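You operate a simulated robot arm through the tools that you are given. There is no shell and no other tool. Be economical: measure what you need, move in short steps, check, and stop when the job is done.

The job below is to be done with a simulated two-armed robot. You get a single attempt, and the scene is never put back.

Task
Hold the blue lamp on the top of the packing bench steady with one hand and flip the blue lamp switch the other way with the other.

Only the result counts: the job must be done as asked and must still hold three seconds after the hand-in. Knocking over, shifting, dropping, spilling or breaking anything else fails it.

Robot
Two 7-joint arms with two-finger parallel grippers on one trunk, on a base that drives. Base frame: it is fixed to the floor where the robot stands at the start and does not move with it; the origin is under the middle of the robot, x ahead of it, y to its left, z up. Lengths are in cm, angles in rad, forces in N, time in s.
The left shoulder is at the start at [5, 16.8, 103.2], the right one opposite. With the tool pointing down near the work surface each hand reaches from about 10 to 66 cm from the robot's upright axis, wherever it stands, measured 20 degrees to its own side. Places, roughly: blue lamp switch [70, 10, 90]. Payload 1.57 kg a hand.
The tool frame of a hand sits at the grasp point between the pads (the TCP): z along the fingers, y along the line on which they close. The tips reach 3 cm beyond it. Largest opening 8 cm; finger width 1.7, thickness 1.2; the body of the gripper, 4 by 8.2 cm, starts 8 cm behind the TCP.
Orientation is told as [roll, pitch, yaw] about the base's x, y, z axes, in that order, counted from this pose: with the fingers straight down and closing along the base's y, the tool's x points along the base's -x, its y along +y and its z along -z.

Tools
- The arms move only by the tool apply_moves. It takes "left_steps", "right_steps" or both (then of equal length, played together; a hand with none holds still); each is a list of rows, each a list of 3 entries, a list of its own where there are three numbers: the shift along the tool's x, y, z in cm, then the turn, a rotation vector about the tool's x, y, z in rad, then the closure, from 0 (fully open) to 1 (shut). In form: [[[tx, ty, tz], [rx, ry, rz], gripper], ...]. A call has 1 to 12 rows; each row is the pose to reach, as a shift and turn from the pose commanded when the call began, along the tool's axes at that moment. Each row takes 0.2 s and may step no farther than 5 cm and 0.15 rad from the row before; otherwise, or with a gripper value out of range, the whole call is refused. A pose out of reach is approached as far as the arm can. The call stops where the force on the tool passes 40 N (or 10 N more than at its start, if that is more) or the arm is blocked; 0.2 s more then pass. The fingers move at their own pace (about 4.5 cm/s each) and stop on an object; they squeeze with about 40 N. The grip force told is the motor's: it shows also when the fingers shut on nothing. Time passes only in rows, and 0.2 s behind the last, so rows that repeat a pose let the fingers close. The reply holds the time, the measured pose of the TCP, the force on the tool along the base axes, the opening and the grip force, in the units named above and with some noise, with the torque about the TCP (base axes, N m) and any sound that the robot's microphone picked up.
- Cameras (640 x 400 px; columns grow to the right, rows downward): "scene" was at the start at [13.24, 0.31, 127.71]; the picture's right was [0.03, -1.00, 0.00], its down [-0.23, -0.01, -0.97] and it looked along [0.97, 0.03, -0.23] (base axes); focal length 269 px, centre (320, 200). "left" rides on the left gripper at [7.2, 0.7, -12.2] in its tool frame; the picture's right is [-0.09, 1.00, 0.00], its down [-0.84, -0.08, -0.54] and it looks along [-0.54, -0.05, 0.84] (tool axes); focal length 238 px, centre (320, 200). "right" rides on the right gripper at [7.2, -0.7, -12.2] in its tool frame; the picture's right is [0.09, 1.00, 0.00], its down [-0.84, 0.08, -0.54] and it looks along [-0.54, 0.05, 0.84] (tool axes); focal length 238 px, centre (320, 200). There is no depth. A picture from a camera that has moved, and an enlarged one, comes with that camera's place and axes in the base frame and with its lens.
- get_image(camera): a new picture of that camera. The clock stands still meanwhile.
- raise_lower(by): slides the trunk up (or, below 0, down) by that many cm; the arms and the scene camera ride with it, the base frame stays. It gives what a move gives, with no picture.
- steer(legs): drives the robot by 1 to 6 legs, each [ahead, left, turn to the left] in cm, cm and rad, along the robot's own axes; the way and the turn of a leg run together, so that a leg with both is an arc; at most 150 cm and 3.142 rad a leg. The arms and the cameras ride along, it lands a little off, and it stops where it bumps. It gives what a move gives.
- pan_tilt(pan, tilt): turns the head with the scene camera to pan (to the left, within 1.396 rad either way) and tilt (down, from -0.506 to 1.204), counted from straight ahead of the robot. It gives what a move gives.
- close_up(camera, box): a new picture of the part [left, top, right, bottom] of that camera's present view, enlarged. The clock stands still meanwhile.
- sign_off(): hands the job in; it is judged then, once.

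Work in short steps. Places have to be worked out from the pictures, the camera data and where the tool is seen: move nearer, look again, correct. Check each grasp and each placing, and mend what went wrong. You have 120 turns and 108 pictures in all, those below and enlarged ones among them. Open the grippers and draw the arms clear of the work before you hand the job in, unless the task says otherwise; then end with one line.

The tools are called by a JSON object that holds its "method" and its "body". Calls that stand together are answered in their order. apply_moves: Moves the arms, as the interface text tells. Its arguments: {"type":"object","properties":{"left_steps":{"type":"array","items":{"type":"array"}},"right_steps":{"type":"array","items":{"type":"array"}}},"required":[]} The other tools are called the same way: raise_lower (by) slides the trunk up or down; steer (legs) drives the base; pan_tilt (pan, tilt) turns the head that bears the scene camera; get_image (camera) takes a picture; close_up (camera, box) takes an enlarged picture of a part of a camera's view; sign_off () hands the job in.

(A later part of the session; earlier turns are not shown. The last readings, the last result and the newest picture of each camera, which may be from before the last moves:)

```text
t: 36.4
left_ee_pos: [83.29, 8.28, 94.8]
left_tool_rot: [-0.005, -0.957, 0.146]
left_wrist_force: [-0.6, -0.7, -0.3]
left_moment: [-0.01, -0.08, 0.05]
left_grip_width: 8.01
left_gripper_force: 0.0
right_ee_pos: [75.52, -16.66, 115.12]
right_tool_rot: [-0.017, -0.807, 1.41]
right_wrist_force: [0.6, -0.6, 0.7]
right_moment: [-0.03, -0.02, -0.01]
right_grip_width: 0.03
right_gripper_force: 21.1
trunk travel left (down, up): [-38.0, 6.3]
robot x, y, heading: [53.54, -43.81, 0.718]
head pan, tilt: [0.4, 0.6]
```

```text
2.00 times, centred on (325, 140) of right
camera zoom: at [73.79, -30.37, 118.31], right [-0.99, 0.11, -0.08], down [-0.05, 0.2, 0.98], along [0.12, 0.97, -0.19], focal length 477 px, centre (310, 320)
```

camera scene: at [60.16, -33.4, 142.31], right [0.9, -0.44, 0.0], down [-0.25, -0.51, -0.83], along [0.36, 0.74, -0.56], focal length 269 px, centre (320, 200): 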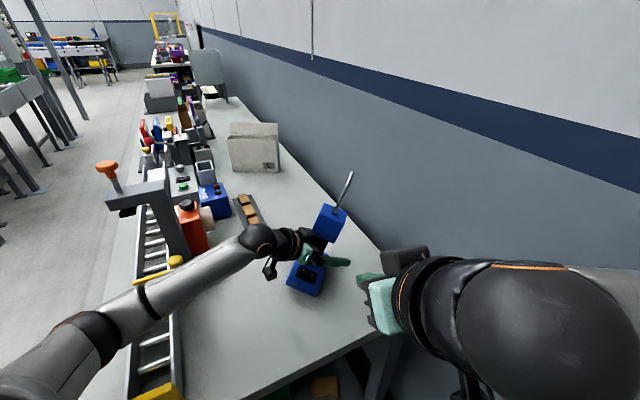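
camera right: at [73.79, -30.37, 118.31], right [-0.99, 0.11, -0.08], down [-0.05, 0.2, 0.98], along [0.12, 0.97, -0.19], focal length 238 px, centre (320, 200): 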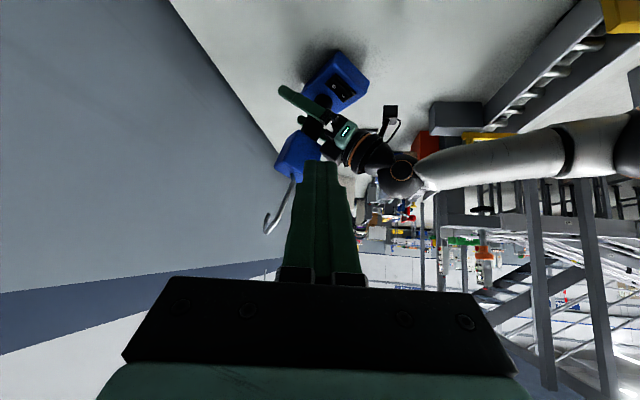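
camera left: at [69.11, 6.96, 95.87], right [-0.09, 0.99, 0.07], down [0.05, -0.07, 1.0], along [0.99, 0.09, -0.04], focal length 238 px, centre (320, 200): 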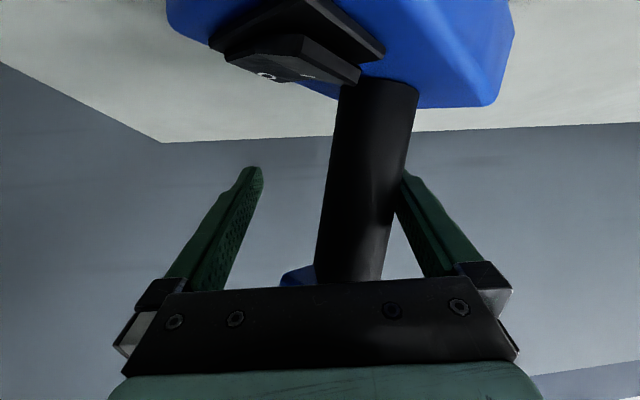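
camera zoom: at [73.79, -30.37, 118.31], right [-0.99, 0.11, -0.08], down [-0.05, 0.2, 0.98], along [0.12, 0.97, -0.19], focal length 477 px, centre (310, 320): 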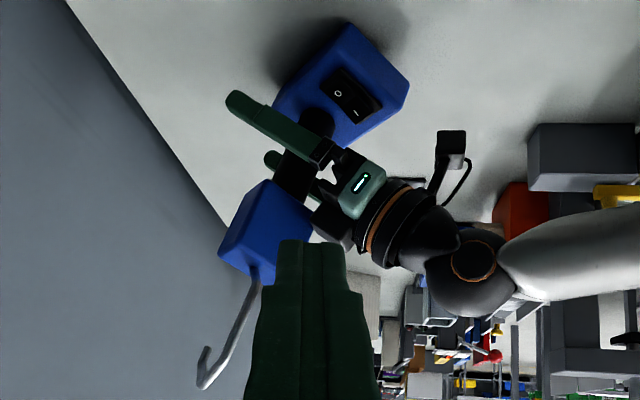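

The lamp leans against the +y finger and the palm, so it isn't free. I'll close on it while moving the hand +y at the same rate. That keeps the touching finger in place while the other one comes in to capture the neck.

{"method": "apply_moves", "body": {"left_steps": [[[0, 0.3, 0], [0, 0, 0], 0.075], [[0, 0.6, 0], [0, 0, 0], 0.15], [[0, 0.9, 0], [0, 0, 0], 0.225], [[0, 1.2, 0], [0, 0, 0], 0.3], [[0, 1.5, 0], [0, 0, 0], 0.375], [[0, 1.8, 0], [0, 0, 0], 0.45]]}}

{"method": "get_image", "body": {"camera": "left"}}

{"method": "close_up", "body": {"camera": "scene", "box": [240, 160, 370, 310]}}

```text
t: 37.8
left_ee_pos: [82.93, 10.19, 94.78]
left_tool_rot: [-0.003, -0.959, 0.146]
left_wrist_force: [-1.5, -0.5, 1.1]
left_moment: [0.1, -0.1, 0.02]
left_grip_width: 4.39
left_gripper_force: 0.0
right_ee_pos: [75.44, -16.75, 115.12]
right_tool_rot: [-0.017, -0.806, 1.409]
right_wrist_force: [1.4, 0.1, 0.3]
right_moment: [0.0, 0.05, 0.04]
right_grip_width: 0.02
right_gripper_force: 21.2
trunk travel left (down, up): [-38.0, 6.3]
robot x, y, heading: [53.7, -43.77, 0.72]
head pan, tilt: [0.4, 0.6]
```

```text
71 pictures are left
camera left: at [68.84, 8.8, 95.87], right [-0.09, 0.99, 0.07], down [0.05, -0.07, 1.0], along [0.99, 0.09, -0.04], focal length 238 px, centre (320, 200)
```

left: 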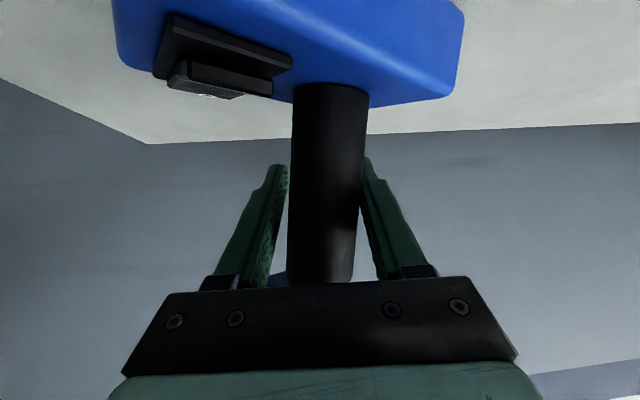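

```text
2.67 times, centred on (305, 235) of scene
camera zoom: at [60.14, -33.41, 142.31], right [0.9, -0.44, 0.0], down [-0.25, -0.51, -0.83], along [0.36, 0.74, -0.56], focal length 718 px, centre (360, 107)
```

zoom: 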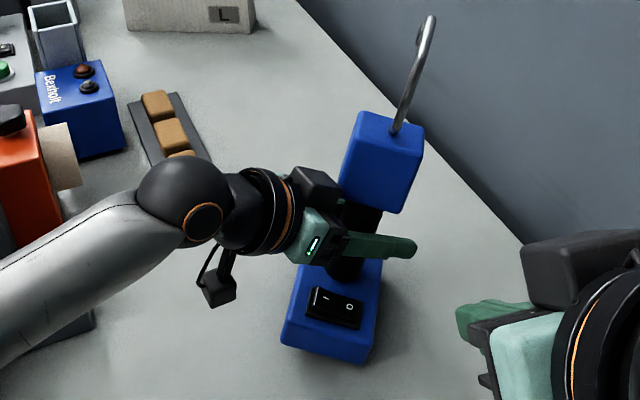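

The sideways lean is gone and the fingers now cage the neck, so only the lean away from the palm is left. I back the hand off slowly and horizontally so the base settles flat.

{"method": "apply_moves", "body": {"left_steps": [[[0.15, 0, -0.2], [0, 0, 0], 0.45], [[0.29, 0, -0.41], [0, 0, 0], 0.45], [[0.43, 0, -0.62], [0, 0, 0], 0.45], [[0.57, 0, -0.82], [0, 0, 0], 0.45], [[0.72, 0, -1.02], [0, 0, 0], 0.45], [[0.86, 0, -1.23], [0, 0, 0], 0.45], [[1.0, 0, -1.43], [0, 0, 0], 0.45], [[1.15, 0, -1.64], [0, 0, 0], 0.45]]}}

{"method": "get_image", "body": {"camera": "left"}}

{"method": "close_up", "body": {"camera": "scene", "box": [240, 160, 370, 310]}}

```text
t: 39.6
left_ee_pos: [80.95, 9.78, 94.72]
left_tool_rot: [-0.007, -0.956, 0.149]
left_wrist_force: [0.7, 2.5, -0.5]
left_moment: [-0.01, -0.05, -0.04]
left_grip_width: 4.63
left_gripper_force: 1.1
right_ee_pos: [75.59, -16.76, 115.16]
right_tool_rot: [-0.018, -0.805, 1.407]
right_wrist_force: [-0.3, -1.0, -0.8]
right_moment: [-0.01, 0.03, 0.02]
right_grip_width: 0.0
right_gripper_force: 21.5
trunk travel left (down, up): [-38.0, 6.3]
robot x, y, heading: [53.09, -43.96, 0.723]
head pan, tilt: [0.4, 0.6]
```

```text
69 pictures are left
camera left: at [66.84, 8.43, 95.81], right [-0.09, 0.99, 0.07], down [0.05, -0.07, 1.0], along [0.99, 0.09, -0.04], focal length 238 px, centre (320, 200)
```

left: 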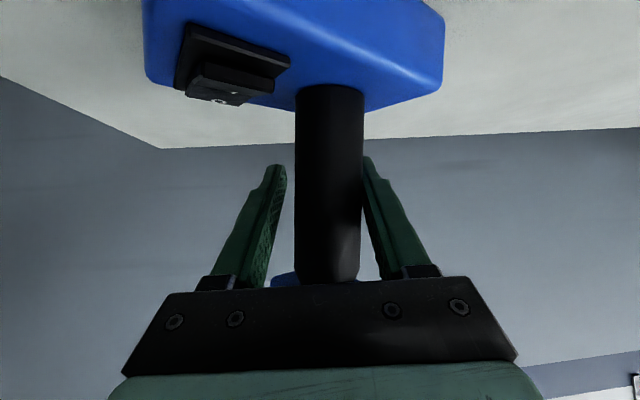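

```text
2.67 times, centred on (305, 235) of scene
camera zoom: at [60.17, -33.36, 142.3], right [0.9, -0.44, 0.0], down [-0.25, -0.51, -0.82], along [0.36, 0.74, -0.57], focal length 718 px, centre (360, 107)
```

zoom: 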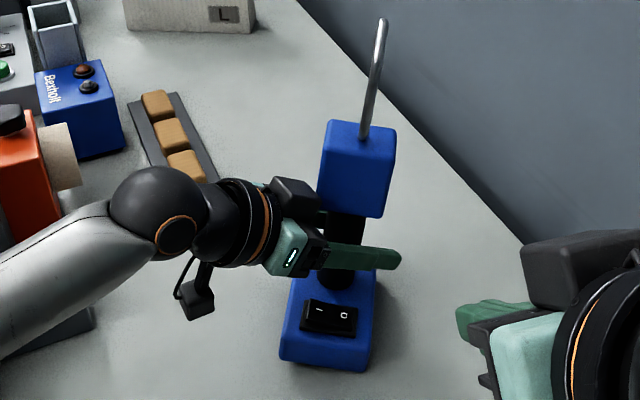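

The lamp is returning upright as the hand retreats. I open slightly and continue back a few more cm.

{"method": "apply_moves", "body": {"left_steps": [[[0.15, 0, -0.2], [0, 0, 0], 0.38], [[0.29, 0, -0.41], [0, 0, 0], 0.36], [[0.43, 0, -0.62], [0, 0, 0], 0.36], [[0.57, 0, -0.82], [0, 0, 0], 0.36], [[0.72, 0, -1.02], [0, 0, 0], 0.36], [[0.86, 0, -1.23], [0, 0, 0], 0.36], [[1.0, 0, -1.43], [0, 0, 0], 0.36], [[1.15, 0, -1.64], [0, 0, 0], 0.36]]}}

{"method": "get_image", "body": {"camera": "left"}}

{"method": "close_up", "body": {"camera": "scene", "box": [240, 160, 370, 310]}}

```text
t: 41.4
left_ee_pos: [78.99, 9.59, 94.87]
left_tool_rot: [-0.005, -0.955, 0.149]
left_wrist_force: [-0.7, 2.3, -1.0]
left_moment: [0.0, -0.04, -0.03]
left_grip_width: 5.31
left_gripper_force: 1.0
right_ee_pos: [75.35, -16.63, 115.04]
right_tool_rot: [-0.017, -0.805, 1.409]
right_wrist_force: [0.2, 0.0, -0.7]
right_moment: [-0.03, 0.04, -0.01]
right_grip_width: 0.0
right_gripper_force: 21.6
trunk travel left (down, up): [-38.0, 6.3]
robot x, y, heading: [53.54, -44.24, 0.718]
head pan, tilt: [0.4, 0.6]
```

```text
67 pictures are left
camera left: at [64.85, 8.23, 95.88], right [-0.09, 0.99, 0.07], down [0.05, -0.07, 1.0], along [0.99, 0.09, -0.04], focal length 238 px, centre (320, 200)
```

left: 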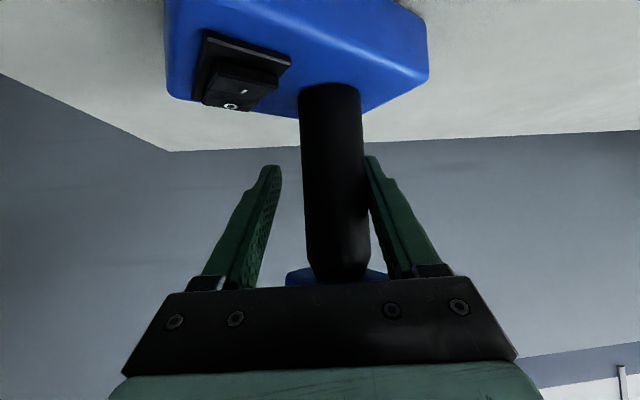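

```text
2.67 times, centred on (305, 235) of scene
camera zoom: at [60.17, -33.36, 142.31], right [0.9, -0.44, 0.0], down [-0.25, -0.51, -0.82], along [0.36, 0.74, -0.57], focal length 718 px, centre (360, 107)
```

zoom: 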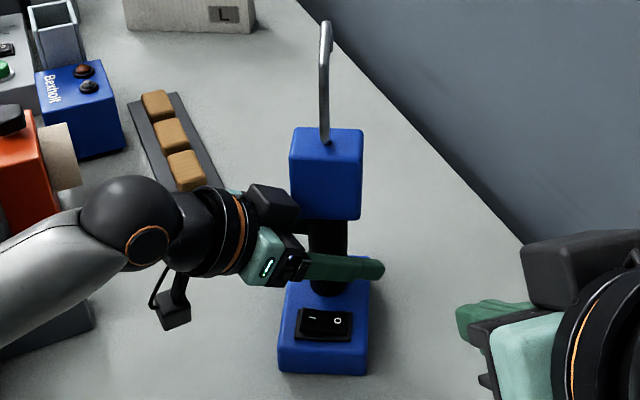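

Nearly upright now, with the +y finger still touching. I shift +y by 0.5 and back off a little more, then look again.

{"method": "apply_moves", "body": {"left_steps": [[[0, 0.25, 0], [0, 0, 0], 0.36], [[0, 0.5, 0], [0, 0, 0], 0.36], [[0.15, 0.6, -0.2], [0, 0, 0], 0.36], [[0.29, 0.7, -0.41], [0, 0, 0], 0.36], [[0.43, 0.7, -0.62], [0, 0, 0], 0.36], [[0.57, 0.7, -0.82], [0, 0, 0], 0.36]]}}

{"method": "get_image", "body": {"camera": "left"}}

{"method": "close_up", "body": {"camera": "scene", "box": [240, 160, 370, 310]}}

```text
t: 42.8
left_ee_pos: [77.92, 10.12, 94.77]
left_tool_rot: [-0.005, -0.957, 0.146]
left_wrist_force: [-0.4, 0.1, -0.1]
left_moment: [-0.01, 0.01, 0.0]
left_grip_width: 5.11
left_gripper_force: 0.1
right_ee_pos: [75.59, -16.7, 115.16]
right_tool_rot: [-0.018, -0.807, 1.409]
right_wrist_force: [-0.8, 1.0, 0.3]
right_moment: [-0.03, 0.0, 0.01]
right_grip_width: 0.0
right_gripper_force: 21.5
trunk travel left (down, up): [-38.0, 6.3]
robot x, y, heading: [53.5, -44.01, 0.722]
head pan, tilt: [0.4, 0.6]
```

```text
65 pictures are left
camera left: at [63.86, 8.72, 95.91], right [-0.09, 0.99, 0.07], down [0.05, -0.07, 1.0], along [0.99, 0.09, -0.04], focal length 238 px, centre (320, 200)
```

left: 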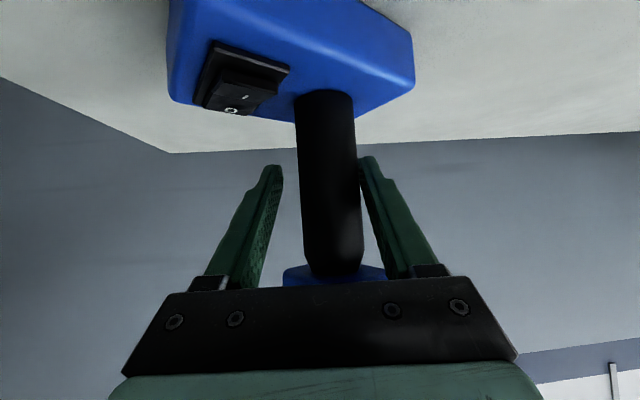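

```text
2.67 times, centred on (305, 235) of scene
camera zoom: at [60.16, -33.4, 142.31], right [0.9, -0.44, 0.0], down [-0.25, -0.51, -0.83], along [0.36, 0.74, -0.56], focal length 718 px, centre (360, 107)
```

zoom: 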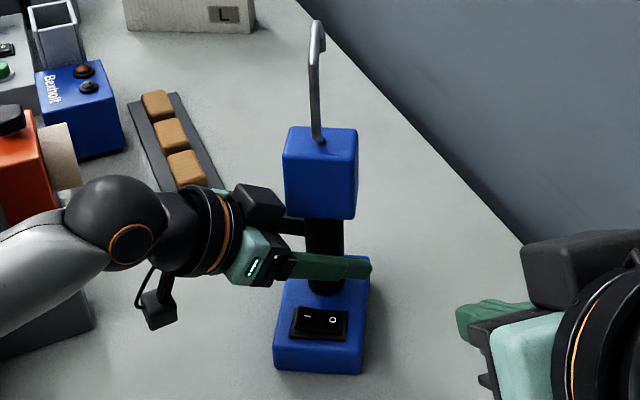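

The lamp stands upright again with no contact force. It has been displaced to about [77.5, 10.3] from its original neck position [73.9, 14] and turned by about -0.2. I'll grip it and then put it back where it was.

{"method": "apply_moves", "body": {"left_steps": [[[0, 0.15, 0], [0, 0, 0], 0.4], [[0, 0.3, 0], [0, 0, 0], 0.48], [[0, 0.3, 0], [0, 0, 0], 0.54], [[0, 0.3, 0], [0, 0, 0], 0.7], [[0, 0.3, 0], [0, 0, 0], 1], [[0, 0.3, 0], [0, 0, 0], 1]]}}

{"method": "close_up", "body": {"camera": "scene", "box": [240, 160, 370, 310]}}

```text
t: 44.2
left_ee_pos: [77.81, 10.51, 94.84]
left_tool_rot: [-0.001, -0.958, 0.142]
left_wrist_force: [-0.4, 2.9, 0.0]
left_moment: [0.56, 0.05, -0.04]
left_grip_width: 3.56
left_gripper_force: 38.9
right_ee_pos: [75.54, -16.72, 115.18]
right_tool_rot: [-0.017, -0.805, 1.409]
right_wrist_force: [0.3, -0.4, 0.3]
right_moment: [0.03, -0.01, -0.03]
right_grip_width: 0.0
right_gripper_force: 20.9
trunk travel left (down, up): [-38.0, 6.3]
robot x, y, heading: [53.03, -43.9, 0.716]
head pan, tilt: [0.4, 0.6]
```

```text
2.67 times, centred on (305, 235) of scene
camera zoom: at [60.16, -33.36, 142.31], right [0.9, -0.44, 0.0], down [-0.25, -0.51, -0.82], along [0.36, 0.74, -0.57], focal length 718 px, centre (360, 107)
```

zoom: 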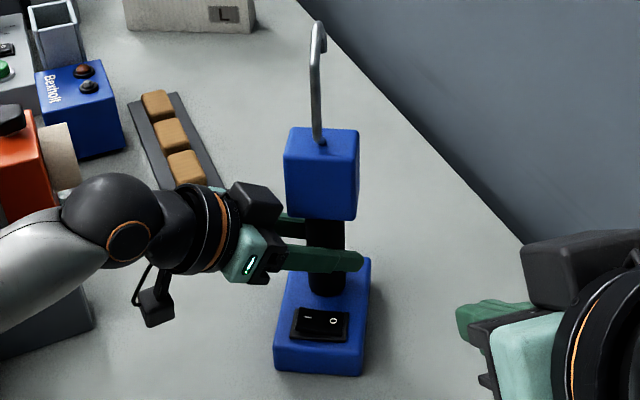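

Gripped (3.56, 39 N). Lifting by about 0.8 cm to check weight and hold.

{"method": "apply_moves", "body": {"left_steps": [[[-0.16, 0, -0.115], [0, 0, 0], 1], [[-0.33, 0, -0.23], [0, 0, 0], 1], [[-0.5, 0, -0.35], [0, 0, 0], 1], [[-0.65, 0, -0.46], [0, 0, 0], 1], [[-0.65, 0, -0.46], [0, 0, 0], 1]]}}

{"method": "get_image", "body": {"camera": "left"}}

```text
t: 45.4
left_ee_pos: [77.87, 10.31, 95.65]
left_tool_rot: [-0.007, -0.957, 0.145]
left_wrist_force: [0.4, 0.5, -4.8]
left_moment: [0.03, 0.0, 0.01]
left_grip_width: 3.53
left_gripper_force: 39.7
right_ee_pos: [75.5, -16.69, 115.11]
right_tool_rot: [-0.017, -0.804, 1.409]
right_wrist_force: [0.0, -0.6, -0.9]
right_moment: [-0.01, -0.01, 0.0]
right_grip_width: 0.0
right_gripper_force: 21.2
trunk travel left (down, up): [-38.0, 6.3]
robot x, y, heading: [53.64, -44.12, 0.725]
head pan, tilt: [0.4, 0.6]
```

```text
62 pictures are left
camera left: at [63.75, 8.99, 96.74], right [-0.09, 0.99, 0.07], down [0.05, -0.07, 1.0], along [0.99, 0.09, -0.04], focal length 238 px, centre (320, 200)
```

left: 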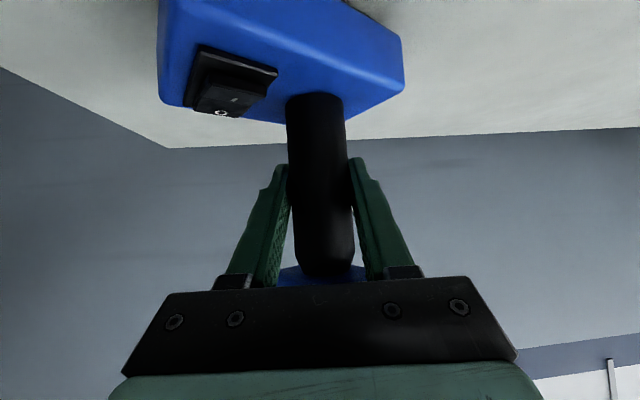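

The lamp is off the bench and held firmly (about 5 N). Its view relative to the hand matches the original grasp at yaw 0.405, so I carry it back to TCP [73.7, 14.1] at yaw 0.405.

{"method": "apply_moves", "body": {"left_steps": [[[0.34, 0.72, -0.49], [-0.035, 0, -0.025], 1], [[0.68, 1.44, -0.97], [-0.071, 0, -0.05], 1], [[1.02, 2.15, -1.46], [-0.106, 0, -0.075], 1], [[1.37, 2.87, -1.95], [-0.142, 0, -0.1], 1], [[1.71, 3.6, -2.43], [-0.177, 0, -0.125], 1], [[2.05, 4.31, -2.92], [-0.2126, 0, -0.15], 1], [[2.05, 4.31, -2.92], [-0.2126, 0, -0.15], 1]]}}

{"method": "get_image", "body": {"camera": "left"}}

{"method": "get_image", "body": {"camera": "scene"}}

```text
t: 47.0
left_ee_pos: [73.71, 14.2, 95.56]
left_tool_rot: [-0.005, -0.957, 0.405]
left_wrist_force: [0.5, 0.2, -4.2]
left_moment: [0.04, -0.03, 0.02]
left_grip_width: 3.55
left_gripper_force: 40.1
right_ee_pos: [75.51, -16.56, 115.07]
right_tool_rot: [-0.017, -0.803, 1.408]
right_wrist_force: [0.2, 1.6, -0.2]
right_moment: [0.0, -0.03, -0.03]
right_grip_width: 0.01
right_gripper_force: 21.1
trunk travel left (down, up): [-38.0, 6.3]
robot x, y, heading: [53.39, -44.04, 0.719]
head pan, tilt: [0.4, 0.6]
```

```text
61 pictures are left
camera left: at [60.32, 9.23, 96.73], right [-0.34, 0.94, 0.07], down [0.07, -0.05, 1.0], along [0.94, 0.35, -0.04], focal length 238 px, centre (320, 200)
```

left: 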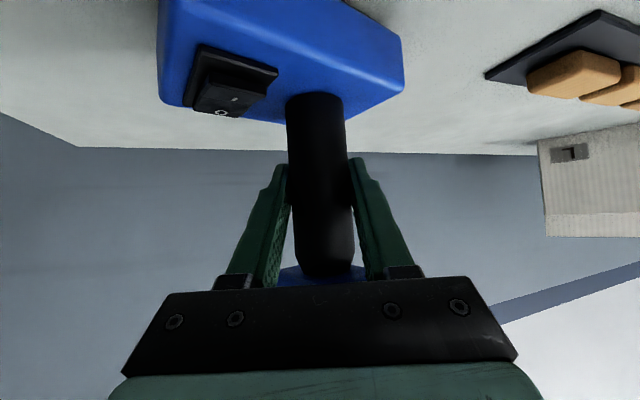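

```text
60 pictures are left
camera scene: at [60.19, -33.35, 142.3], right [0.9, -0.44, 0.0], down [-0.25, -0.51, -0.82], along [0.36, 0.74, -0.57], focal length 269 px, centre (320, 200)
```

scene: 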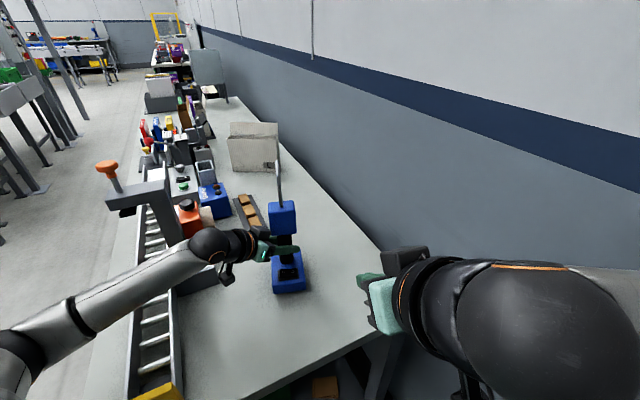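

It's back at the original spot and matches the earlier view. Now I set it down gently.

{"method": "apply_moves", "body": {"left_steps": [[[0.16, 0, 0.115], [0, 0, 0], 1], [[0.33, 0, 0.23], [0, 0, 0], 1], [[0.49, 0, 0.35], [0, 0, 0], 1], [[0.62, 0, 0.44], [0, 0, 0], 1], [[0.62, 0, 0.44], [0, 0, 0], 1]]}}

{"method": "close_up", "body": {"camera": "scene", "box": [220, 150, 340, 310]}}

```text
t: 48.2
left_ee_pos: [73.57, 14.24, 94.76]
left_tool_rot: [-0.004, -0.954, 0.407]
left_wrist_force: [0.1, 0.0, -3.8]
left_moment: [0.03, 0.01, -0.02]
left_grip_width: 3.54
left_gripper_force: 40.2
right_ee_pos: [75.46, -16.56, 115.11]
right_tool_rot: [-0.016, -0.805, 1.407]
right_wrist_force: [0.5, 0.4, 0.6]
right_moment: [0.0, 0.0, -0.01]
right_grip_width: 0.0
right_gripper_force: 21.1
trunk travel left (down, up): [-38.0, 6.3]
robot x, y, heading: [53.48, -43.87, 0.716]
head pan, tilt: [0.4, 0.6]
```

```text
2.50 times, centred on (280, 230) of scene
camera zoom: at [60.18, -33.36, 142.31], right [0.9, -0.44, 0.0], down [-0.25, -0.51, -0.82], along [0.36, 0.74, -0.57], focal length 673 px, centre (420, 125)
```

zoom: 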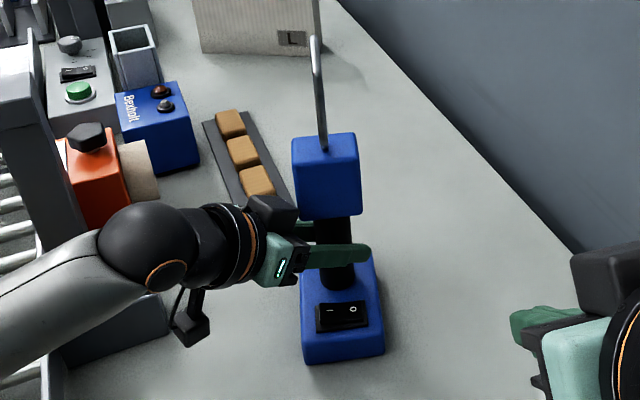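

The reading of -3.8 N means it's still mostly hanging. I lower in very small steps.

{"method": "apply_moves", "body": {"left_steps": [[[0.06, 0, 0.043], [0, 0, 0], 1], [[0.12, 0, 0.086], [0, 0, 0], 1], [[0.16, 0, 0.115], [0, 0, 0], 1], [[0.16, 0, 0.115], [0, 0, 0], 1]]}}

```text
t: 49.2
left_ee_pos: [73.63, 14.23, 94.74]
left_tool_rot: [-0.001, -0.957, 0.402]
left_wrist_force: [-6.0, -2.2, 4.4]
left_moment: [0.24, 0.76, 0.31]
left_grip_width: 3.56
left_gripper_force: 39.8
right_ee_pos: [75.41, -16.71, 115.23]
right_tool_rot: [-0.018, -0.807, 1.407]
right_wrist_force: [-0.1, 0.0, 0.1]
right_moment: [-0.03, -0.02, 0.02]
right_grip_width: 0.0
right_gripper_force: 21.1
trunk travel left (down, up): [-38.0, 6.3]
robot x, y, heading: [53.46, -44.13, 0.715]
head pan, tilt: [0.4, 0.6]
```

It's down on the bench (+4.4 N). I open briefly so it settles flat, then regrip.

{"method": "apply_moves", "body": {"left_steps": [[[0, 0, 0], [0, 0, 0], 0.45], [[0, 0, 0], [0, 0, 0], 0.45], [[0, 0, 0], [0, 0, 0], 0.45], [[0, 0, 0], [0, 0, 0], 0.52], [[0, 0, 0], [0, 0, 0], 0.6], [[0, 0, 0], [0, 0, 0], 1], [[0, 0, 0], [0, 0, 0], 1], [[0, 0, 0], [0, 0, 0], 1]]}}

{"method": "get_image", "body": {"camera": "left"}}

{"method": "close_up", "body": {"camera": "scene", "box": [260, 240, 310, 295]}}

```text
t: 51.0
left_ee_pos: [73.78, 14.18, 94.61]
left_tool_rot: [-0.002, -0.957, 0.405]
left_wrist_force: [-0.3, 1.9, -0.1]
left_moment: [0.38, 0.17, -0.03]
left_grip_width: 3.52
left_gripper_force: 39.6
right_ee_pos: [75.57, -16.54, 115.07]
right_tool_rot: [-0.018, -0.807, 1.407]
right_wrist_force: [-1.3, 0.4, -0.6]
right_moment: [0.0, -0.01, 0.01]
right_grip_width: 0.0
right_gripper_force: 21.3
trunk travel left (down, up): [-38.0, 6.3]
robot x, y, heading: [53.48, -44.09, 0.717]
head pan, tilt: [0.4, 0.6]
```

```text
58 pictures are left
camera left: at [60.47, 9.31, 95.76], right [-0.34, 0.94, 0.07], down [0.07, -0.05, 1.0], along [0.94, 0.35, -0.04], focal length 238 px, centre (320, 200)
```

left: 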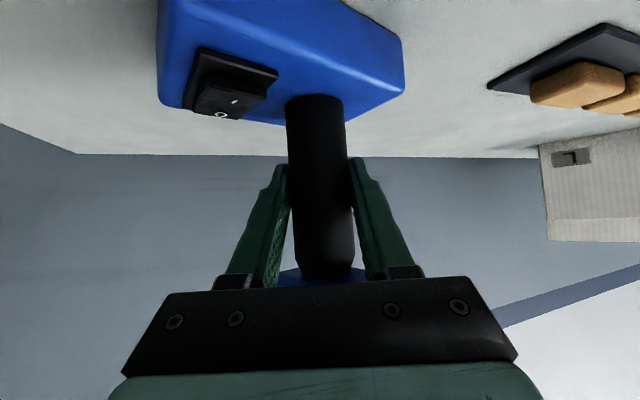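

```text
7.27 times, centred on (285, 268) of scene
camera zoom: at [60.16, -33.39, 142.31], right [0.9, -0.44, 0.0], down [-0.25, -0.51, -0.83], along [0.36, 0.74, -0.56], focal length 1959 px, centre (574, -291)
```

zoom: 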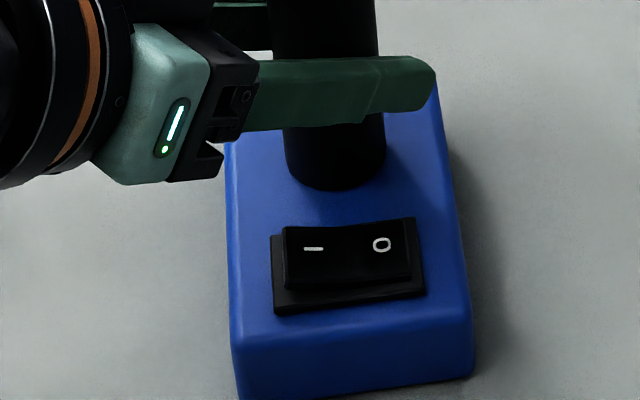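

The lamp is restored and gripped with the "I" end still raised, near [71.9, 10.4]. I bring the right hand to a pre-hover 12 cm back along its fingers, approaching low from the -y side.

{"method": "apply_moves", "body": {"right_steps": [[[-0.44, 1.7, 3.94], [0, 0, 0], 1], [[-0.87, 3.4, 7.88], [0, 0, 0], 1], [[-1.31, 5.1, 11.8], [0, 0, 0], 1], [[-1.74, 6.8, 15.8], [0, 0, 0], 1], [[-2.18, 8.51, 19.7], [0, 0, 0], 1], [[-2.18, 8.51, 19.7], [0, 0, 0], 1]]}}

{"method": "get_image", "body": {"camera": "scene"}}

{"method": "get_image", "body": {"camera": "right"}}

```text
t: 52.4
left_ee_pos: [73.83, 14.07, 94.62]
left_tool_rot: [-0.003, -0.956, 0.407]
left_wrist_force: [-2.0, -0.8, 0.8]
left_moment: [0.22, 0.29, 0.15]
left_grip_width: 3.54
left_gripper_force: 40.3
right_ee_pos: [70.3, 0.21, 103.05]
right_tool_rot: [-0.017, -0.806, 1.409]
right_wrist_force: [0.4, 0.2, 0.5]
right_moment: [0.01, -0.02, -0.01]
right_grip_width: 0.02
right_gripper_force: 21.8
trunk travel left (down, up): [-38.0, 6.3]
robot x, y, heading: [53.67, -43.88, 0.718]
head pan, tilt: [0.4, 0.6]
```

```text
56 pictures are left
camera scene: at [60.15, -33.43, 142.31], right [0.9, -0.44, 0.0], down [-0.25, -0.51, -0.83], along [0.36, 0.74, -0.56], focal length 269 px, centre (320, 200)
```

scene: 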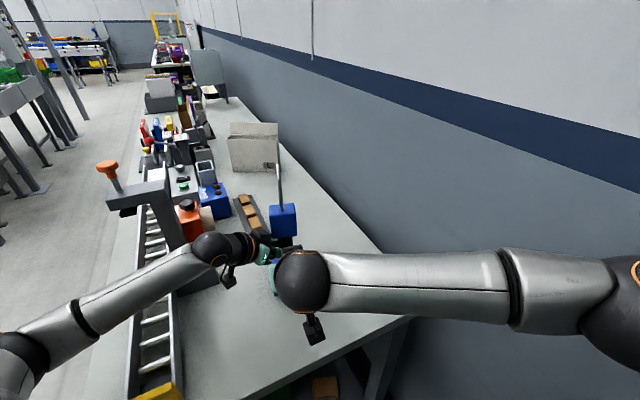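

```text
55 pictures are left
camera right: at [68.67, -13.5, 106.12], right [-0.99, 0.11, -0.08], down [-0.06, 0.2, 0.98], along [0.12, 0.97, -0.19], focal length 238 px, centre (320, 200)
```

right: 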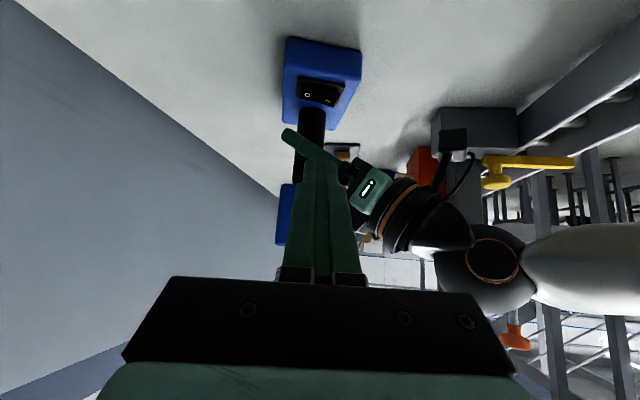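

The right camera sees the switch clearly, so I zoom to refine the aim.

{"method": "close_up", "body": {"camera": "right", "box": [270, 60, 370, 180]}}

```text
3.33 times, centred on (320, 120) of right
camera zoom: at [68.67, -13.5, 106.12], right [-0.99, 0.11, -0.08], down [-0.06, 0.2, 0.98], along [0.12, 0.97, -0.19], focal length 794 px, centre (320, 467)
```

zoom: 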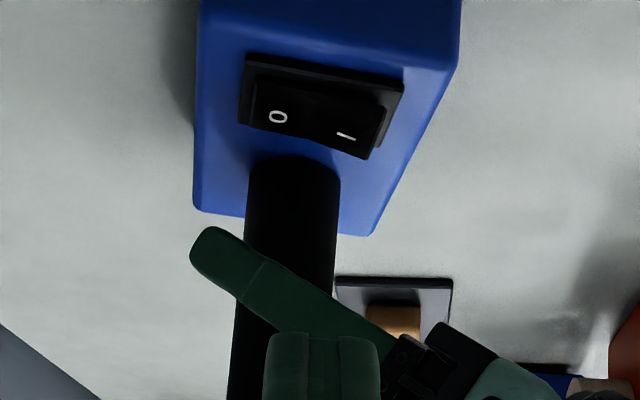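

The "I" mark resolves to about [71.65, 10.5, 89.8]. I move the fingertips to hover about 2 cm above it.

{"method": "apply_moves", "body": {"right_steps": [[[0, 0.2, 3], [0, 0, 0], 1], [[0, 0.4, 6], [0, 0, 0], 1], [[0, 0.6, 9], [0, 0, 0], 1], [[0.04, 0.76, 12], [0, 0, 0], 1], [[0.04, 0.76, 12], [0, 0, 0], 1]]}}

{"method": "get_image", "body": {"camera": "right"}}

{"method": "get_image", "body": {"camera": "left"}}

{"method": "close_up", "body": {"camera": "scene", "box": [200, 190, 350, 320]}}

```text
t: 53.6
left_ee_pos: [73.74, 14.23, 94.73]
left_tool_rot: [-0.001, -0.955, 0.408]
left_wrist_force: [-0.3, -1.3, 0.3]
left_moment: [0.16, 0.19, 0.04]
left_grip_width: 3.52
left_gripper_force: 39.8
right_ee_pos: [70.92, 7.9, 95.28]
right_tool_rot: [-0.017, -0.805, 1.408]
right_wrist_force: [0.4, -0.1, 0.2]
right_moment: [-0.01, 0.01, 0.02]
right_grip_width: 0.01
right_gripper_force: 21.3
right hand out of reach, approached as far as the arm can: row 4, 5
trunk travel left (down, up): [-38.0, 6.3]
robot x, y, heading: [53.22, -43.64, 0.72]
head pan, tilt: [0.4, 0.6]
```

```text
53 pictures are left
camera right: at [69.3, -5.68, 98.44], right [-0.99, 0.11, -0.08], down [-0.06, 0.2, 0.98], along [0.12, 0.97, -0.19], focal length 238 px, centre (320, 200)
```

right: 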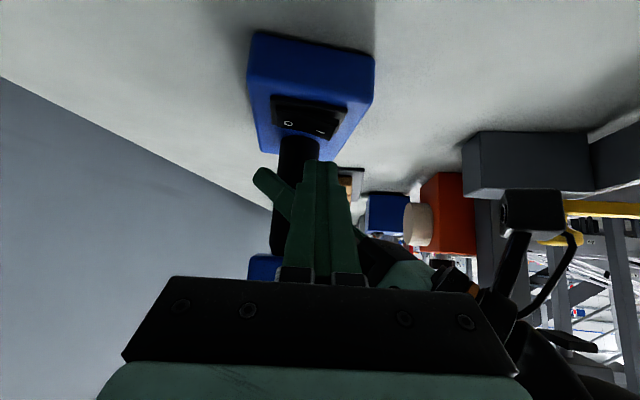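

```text
52 pictures are left
camera left: at [60.47, 9.27, 95.77], right [-0.34, 0.94, 0.07], down [0.07, -0.05, 1.0], along [0.94, 0.35, -0.04], focal length 238 px, centre (320, 200)
```

left: 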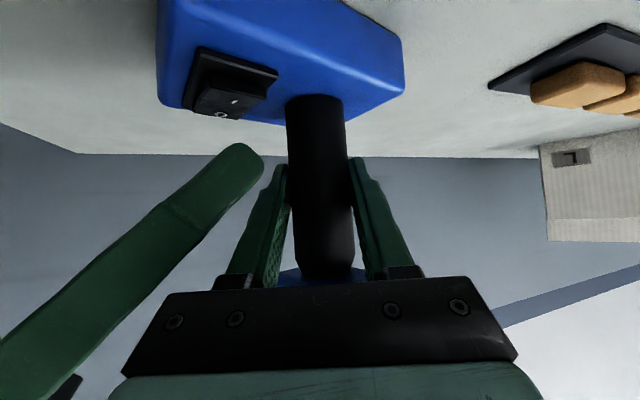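

```text
3.08 times, centred on (275, 255) of scene
camera zoom: at [60.15, -33.42, 142.31], right [0.9, -0.44, 0.0], down [-0.25, -0.51, -0.83], along [0.36, 0.74, -0.56], focal length 829 px, centre (458, 31)
```

zoom: 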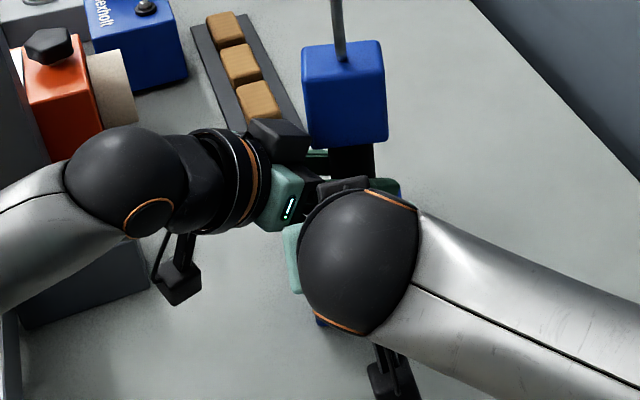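

The right arm is at full stretch and ends about 1 cm short and too high. I need the base about 4 cm closer, so first I withdraw the right hand, then release the lamp and withdraw the left, checking each step before driving.

{"method": "apply_moves", "body": {"right_steps": [[[0, 0, -4], [0, 0, 0], 1], [[0, 0, -8], [0, 0, 0], 1], [[0, 0, -12], [0, 0, 0], 1]]}}

{"method": "apply_moves", "body": {"left_steps": [[[0, 0, 0], [0, 0, 0], 0.5], [[0, 0, 0], [0, 0, 0], 0.2], [[0, 0, 0], [0, 0, 0], 0], [[0, 0, 0], [0, 0, 0], 0], [[0, 0, 0], [0, 0, 0], 0]]}}

{"method": "get_image", "body": {"camera": "left"}}

```text
t: 54.4
left_ee_pos: [73.85, 14.15, 94.72]
left_tool_rot: [-0.003, -0.957, 0.405]
left_wrist_force: [-2.7, -0.7, 1.0]
left_moment: [0.22, 0.3, 0.12]
left_grip_width: 3.54
left_gripper_force: 40.2
right_ee_pos: [69.27, -0.67, 103.6]
right_tool_rot: [-0.017, -0.804, 1.408]
right_wrist_force: [-0.4, -0.3, 0.5]
right_moment: [0.0, -0.02, 0.0]
right_grip_width: 0.01
right_gripper_force: 21.2
trunk travel left (down, up): [-38.0, 6.3]
robot x, y, heading: [53.6, -43.73, 0.725]
head pan, tilt: [0.4, 0.6]
```

```text
t: 55.6
left_ee_pos: [73.72, 14.09, 94.67]
left_tool_rot: [-0.005, -0.956, 0.405]
left_wrist_force: [0.7, 1.0, 0.4]
left_moment: [0.0, -0.01, 0.01]
left_grip_width: 8.02
left_gripper_force: 0.0
right_ee_pos: [69.34, -0.53, 103.52]
right_tool_rot: [-0.018, -0.804, 1.408]
right_wrist_force: [-0.2, 0.3, 0.1]
right_moment: [0.0, -0.02, -0.05]
right_grip_width: 0.01
right_gripper_force: 21.2
trunk travel left (down, up): [-38.0, 6.3]
robot x, y, heading: [53.41, -44.33, 0.72]
head pan, tilt: [0.4, 0.6]
```

```text
50 pictures are left
camera left: at [60.48, 9.28, 95.76], right [-0.34, 0.94, 0.07], down [0.07, -0.05, 1.0], along [0.94, 0.35, -0.04], focal length 238 px, centre (320, 200)
```

left: 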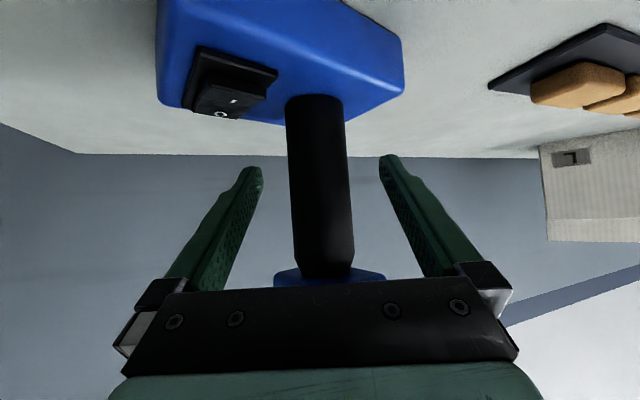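

The lamp is upright and free, and the fingers are open and clear of it. I withdraw the left hand 13.5 cm.

{"method": "apply_moves", "body": {"left_steps": [[[0, 0, -3], [0, 0, 0], 0], [[0, 0, -6], [0, 0, 0], 0], [[0, 0, -9], [0, 0, 0], 0], [[0, 0, -13.5], [0, 0, 0], 0]]}}

```text
t: 56.6
left_ee_pos: [63.42, 9.98, 102.52]
left_tool_rot: [-0.007, -0.957, 0.406]
left_wrist_force: [-0.1, -0.8, 0.3]
left_moment: [0.02, 0.02, -0.01]
left_grip_width: 7.99
left_gripper_force: 0.0
right_ee_pos: [69.2, -0.66, 103.62]
right_tool_rot: [-0.02, -0.806, 1.409]
right_wrist_force: [-0.2, 0.7, 0.1]
right_moment: [-0.01, -0.01, 0.02]
right_grip_width: 0.02
right_gripper_force: 21.4
trunk travel left (down, up): [-38.0, 6.3]
robot x, y, heading: [53.47, -43.79, 0.721]
head pan, tilt: [0.4, 0.6]
```

The left hand is out at [63.4, 10, 102.5]. Before driving, I check the clearance between the base and the bench.

{"method": "pan_tilt", "body": {"pan": 0.6, "tilt": 1.15}}

{"method": "get_image", "body": {"camera": "scene"}}

```text
t: 57.5
left_ee_pos: [63.41, 10.11, 102.39]
left_tool_rot: [-0.006, -0.955, 0.407]
left_wrist_force: [0.6, 0.5, -0.4]
left_moment: [0.03, 0.0, 0.01]
left_grip_width: 8.03
left_gripper_force: 0.2
right_ee_pos: [69.3, -0.55, 103.56]
right_tool_rot: [-0.017, -0.806, 1.408]
right_wrist_force: [0.9, -1.4, 0.4]
right_moment: [0.0, 0.02, 0.0]
right_grip_width: 0.02
right_gripper_force: 21.4
trunk travel left (down, up): [-38.0, 6.3]
robot x, y, heading: [53.27, -43.85, 0.72]
head pan, tilt: [0.6, 1.15]
```

```text
49 pictures are left
camera scene: at [57.79, -35.57, 138.14], right [0.97, -0.25, 0.0], down [-0.23, -0.88, -0.41], along [0.1, 0.4, -0.91], focal length 269 px, centre (320, 200)
```

scene: 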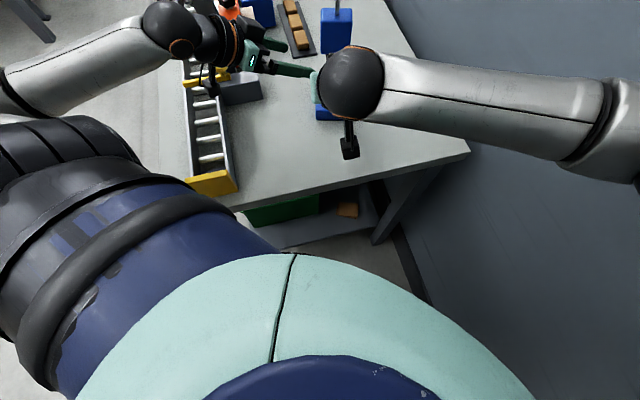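

There appears to be enough room. I drive a small step of +3.5 cm in y and +1.5 cm in x with no turn, and both hands are clear of the lamp.

{"method": "steer", "body": {"legs": [[3.43, 1.64, 0]]}}

{"method": "pan_tilt", "body": {"pan": 0.4, "tilt": 0.6}}

{"method": "get_image", "body": {"camera": "scene"}}

{"method": "get_image", "body": {"camera": "left"}}

```text
t: 58.4
left_ee_pos: [65.04, 13.68, 102.49]
left_tool_rot: [-0.004, -0.954, 0.409]
left_wrist_force: [0.6, -0.3, 0.6]
left_moment: [-0.01, 0.0, -0.05]
left_grip_width: 7.99
left_gripper_force: 0.0
right_ee_pos: [70.96, 3.13, 103.61]
right_tool_rot: [-0.015, -0.805, 1.408]
right_wrist_force: [0.3, -0.4, -0.2]
right_moment: [-0.05, -0.02, 0.02]
right_grip_width: 0.02
right_gripper_force: 20.9
trunk travel left (down, up): [-38.0, 6.3]
robot x, y, heading: [54.62, -40.73, 0.72]
head pan, tilt: [0.6, 1.15]
```

```text
t: 59.4
left_ee_pos: [65.01, 13.67, 102.54]
left_tool_rot: [-0.005, -0.957, 0.407]
left_wrist_force: [0.2, -0.1, -0.2]
left_moment: [-0.03, -0.02, -0.03]
left_grip_width: 8.01
left_gripper_force: 0.1
right_ee_pos: [70.94, 2.99, 103.63]
right_tool_rot: [-0.016, -0.804, 1.409]
right_wrist_force: [0.1, -0.2, -0.2]
right_moment: [0.04, -0.01, 0.04]
right_grip_width: 0.02
right_gripper_force: 21.4
trunk travel left (down, up): [-38.0, 6.3]
robot x, y, heading: [54.79, -40.34, 0.72]
head pan, tilt: [0.4, 0.6]
```

```text
48 pictures are left
camera scene: at [61.74, -29.87, 142.3], right [0.9, -0.44, 0.0], down [-0.25, -0.51, -0.82], along [0.36, 0.74, -0.57], focal length 269 px, centre (320, 200)
```

scene: 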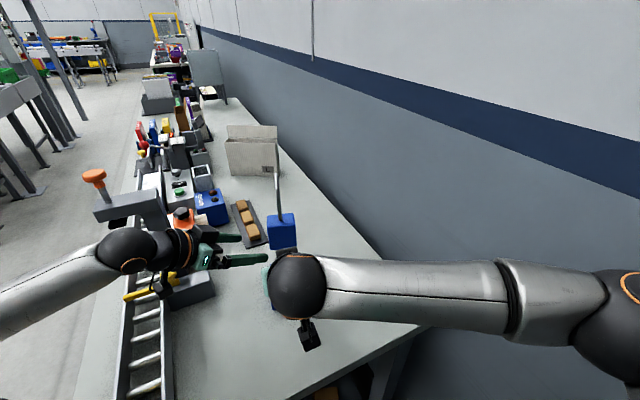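

```text
47 pictures are left
camera left: at [51.73, 8.71, 103.58], right [-0.34, 0.94, 0.07], down [0.07, -0.05, 1.0], along [0.94, 0.34, -0.04], focal length 238 px, centre (320, 200)
```

left: 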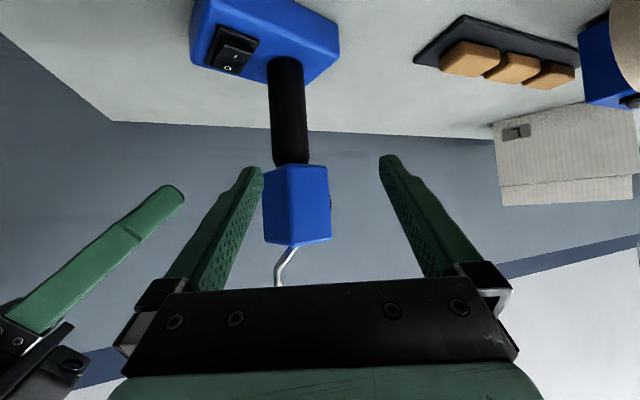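

Both hands are clear and the lamp is undisturbed. With the left still out, I test whether the right now reaches the hover pose.

{"method": "apply_moves", "body": {"right_steps": [[[0.6, 0.24, 2.6], [0, 0, 0], 1], [[1.2, 0.47, 5.2], [0, 0, 0], 1], [[1.8, 0.7, 7.7], [0, 0, 0], 1], [[2.45, 0.94, 10.3], [0, 0, 0], 1], [[2.45, 0.94, 10.3], [0, 0, 0], 1]]}}

{"method": "get_image", "body": {"camera": "left"}}

{"method": "get_image", "body": {"camera": "right"}}

```text
t: 60.6
left_ee_pos: [64.98, 13.58, 102.57]
left_tool_rot: [-0.004, -0.956, 0.406]
left_wrist_force: [-0.2, -0.4, 0.3]
left_moment: [0.02, 0.0, 0.01]
left_grip_width: 7.99
left_gripper_force: 0.0
right_ee_pos: [70.85, 8.6, 94.81]
right_tool_rot: [-0.018, -0.806, 1.408]
right_wrist_force: [0.8, 0.5, 0.3]
right_moment: [0.01, -0.01, -0.04]
right_grip_width: 0.0
right_gripper_force: 21.2
trunk travel left (down, up): [-38.0, 6.3]
robot x, y, heading: [54.93, -40.28, 0.716]
head pan, tilt: [0.4, 0.6]
```

```text
46 pictures are left
camera left: at [51.73, 8.7, 103.59], right [-0.34, 0.94, 0.07], down [0.07, -0.05, 1.0], along [0.94, 0.35, -0.04], focal length 238 px, centre (320, 200)
```

left: 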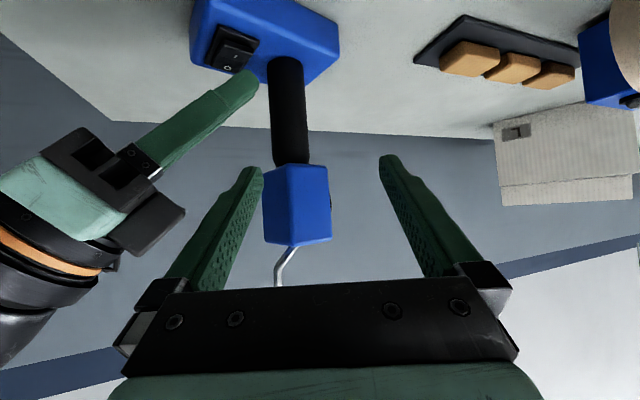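

```text
45 pictures are left
camera right: at [69.27, -5.07, 97.88], right [-0.99, 0.11, -0.08], down [-0.05, 0.2, 0.98], along [0.12, 0.97, -0.19], focal length 238 px, centre (320, 200)
```

right: 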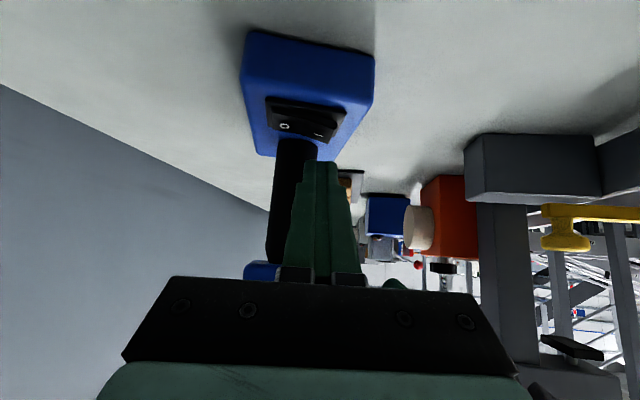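

The hover pose is now reachable and lines up with the "I" end. I dip 0.7 cm, still above the rocker, to confirm there's reach to spare, then come back up.

{"method": "apply_moves", "body": {"right_steps": [[[0.25, 0, 0.24], [0, 0, 0], 1], [[0.5, 0, 0.48], [0, 0, 0], 1], [[0.25, 0, 0.24], [0, 0, 0], 1], [[0, 0, 0], [0, 0, 0], 1]]}}

```text
t: 61.6
left_ee_pos: [65.0, 13.62, 102.37]
left_tool_rot: [-0.006, -0.957, 0.407]
left_wrist_force: [-0.3, -1.1, -1.0]
left_moment: [-0.02, 0.04, 0.0]
left_grip_width: 8.0
left_gripper_force: 0.2
right_ee_pos: [71.07, 8.77, 94.67]
right_tool_rot: [-0.015, -0.806, 1.409]
right_wrist_force: [0.0, -0.1, -0.7]
right_moment: [0.05, 0.0, 0.03]
right_grip_width: 0.0
right_gripper_force: 20.9
trunk travel left (down, up): [-38.0, 6.3]
robot x, y, heading: [54.82, -40.42, 0.722]
head pan, tilt: [0.4, 0.6]
```

There's enough reach. The opened left fingers would brush the right hand in that spot, so I retract the right first and realign the left hand at its pre-grasp.

{"method": "apply_moves", "body": {"right_steps": [[[0, 0, -4], [0, 0, 0], 1], [[0, 0, -8], [0, 0, 0], 1], [[0, 0, -12], [0, 0, 0], 1]], "left_steps": [[[0, 0, 0], [0, 0, 0], 0], [[0.79, -1.43, -1.13], [0, 0, 0], 0], [[1.58, -2.85, -2.25], [0, 0, 0], 0]]}}

{"method": "get_image", "body": {"camera": "left"}}

```text
t: 62.4
left_ee_pos: [63.36, 9.95, 102.75]
left_tool_rot: [-0.003, -0.957, 0.406]
left_wrist_force: [0.5, -0.7, -0.1]
left_moment: [0.0, 0.01, 0.0]
left_grip_width: 7.96
left_gripper_force: 0.0
right_ee_pos: [69.39, -0.02, 103.23]
right_tool_rot: [-0.017, -0.805, 1.411]
right_wrist_force: [-0.7, 0.8, 0.1]
right_moment: [-0.01, 0.02, 0.0]
right_grip_width: 0.0
right_gripper_force: 20.9
trunk travel left (down, up): [-38.0, 6.3]
robot x, y, heading: [55.0, -40.49, 0.719]
head pan, tilt: [0.4, 0.6]
```

```text
44 pictures are left
camera left: at [50.24, 4.93, 103.8], right [-0.34, 0.94, 0.07], down [0.07, -0.05, 1.0], along [0.94, 0.35, -0.04], focal length 238 px, centre (320, 200)
```

left: 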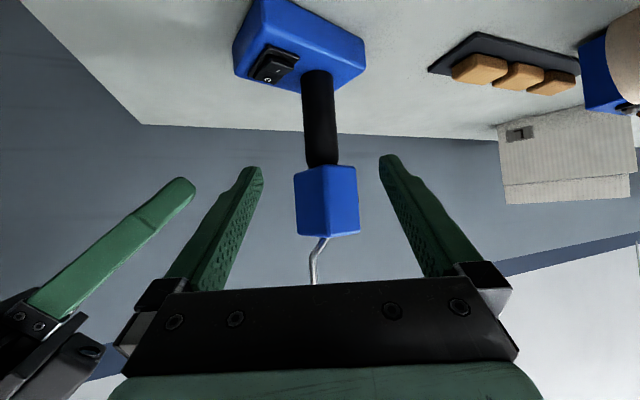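

The view is identical to the original pre-grasp. I advance 13.5 cm and close.

{"method": "apply_moves", "body": {"left_steps": [[[0, 0, 3], [0, 0, 0], 0], [[0, 0, 6], [0, 0, 0], 0], [[0, 0, 9], [0, 0, 0], 0], [[0, 0, 11.5], [0, 0, 0], 0], [[0, 0, 13.5], [0, 0, 0], 0], [[0, 0, 13.5], [0, 0, 0], 0], [[0, 0, 13.5], [0, 0, 0], 0.4], [[0, 0, 13.5], [0, 0, 0], 0.5], [[0, 0, 13.5], [0, 0, 0], 0.6], [[0, 0, 13.5], [0, 0, 0], 1], [[0, 0, 13.5], [0, 0, 0], 1], [[0, 0, 13.5], [0, 0, 0], 1]]}}

{"method": "get_image", "body": {"camera": "left"}}

```text
t: 65.0
left_ee_pos: [73.84, 14.34, 94.85]
left_tool_rot: [-0.005, -0.956, 0.407]
left_wrist_force: [1.8, -3.2, 0.7]
left_moment: [0.01, -0.09, -0.01]
left_grip_width: 3.59
left_gripper_force: 40.3
right_ee_pos: [69.54, 0.06, 103.17]
right_tool_rot: [-0.018, -0.807, 1.408]
right_wrist_force: [0.2, 0.0, -0.7]
right_moment: [0.0, 0.02, 0.01]
right_grip_width: 0.0
right_gripper_force: 21.5
trunk travel left (down, up): [-38.0, 6.3]
robot x, y, heading: [54.84, -40.45, 0.72]
head pan, tilt: [0.4, 0.6]
```

```text
43 pictures are left
camera left: at [60.56, 9.4, 95.91], right [-0.34, 0.94, 0.07], down [0.07, -0.05, 1.0], along [0.94, 0.34, -0.04], focal length 238 px, centre (320, 200)
```

left: 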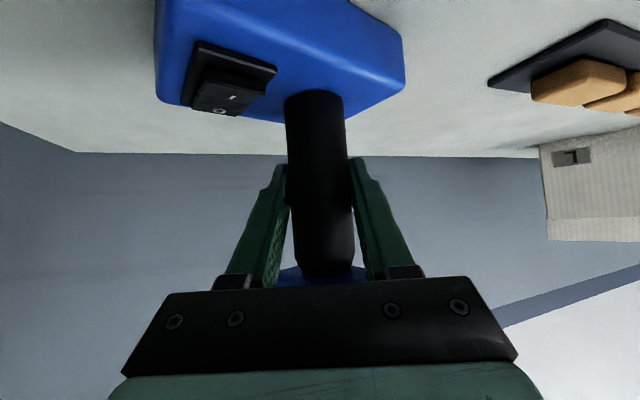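

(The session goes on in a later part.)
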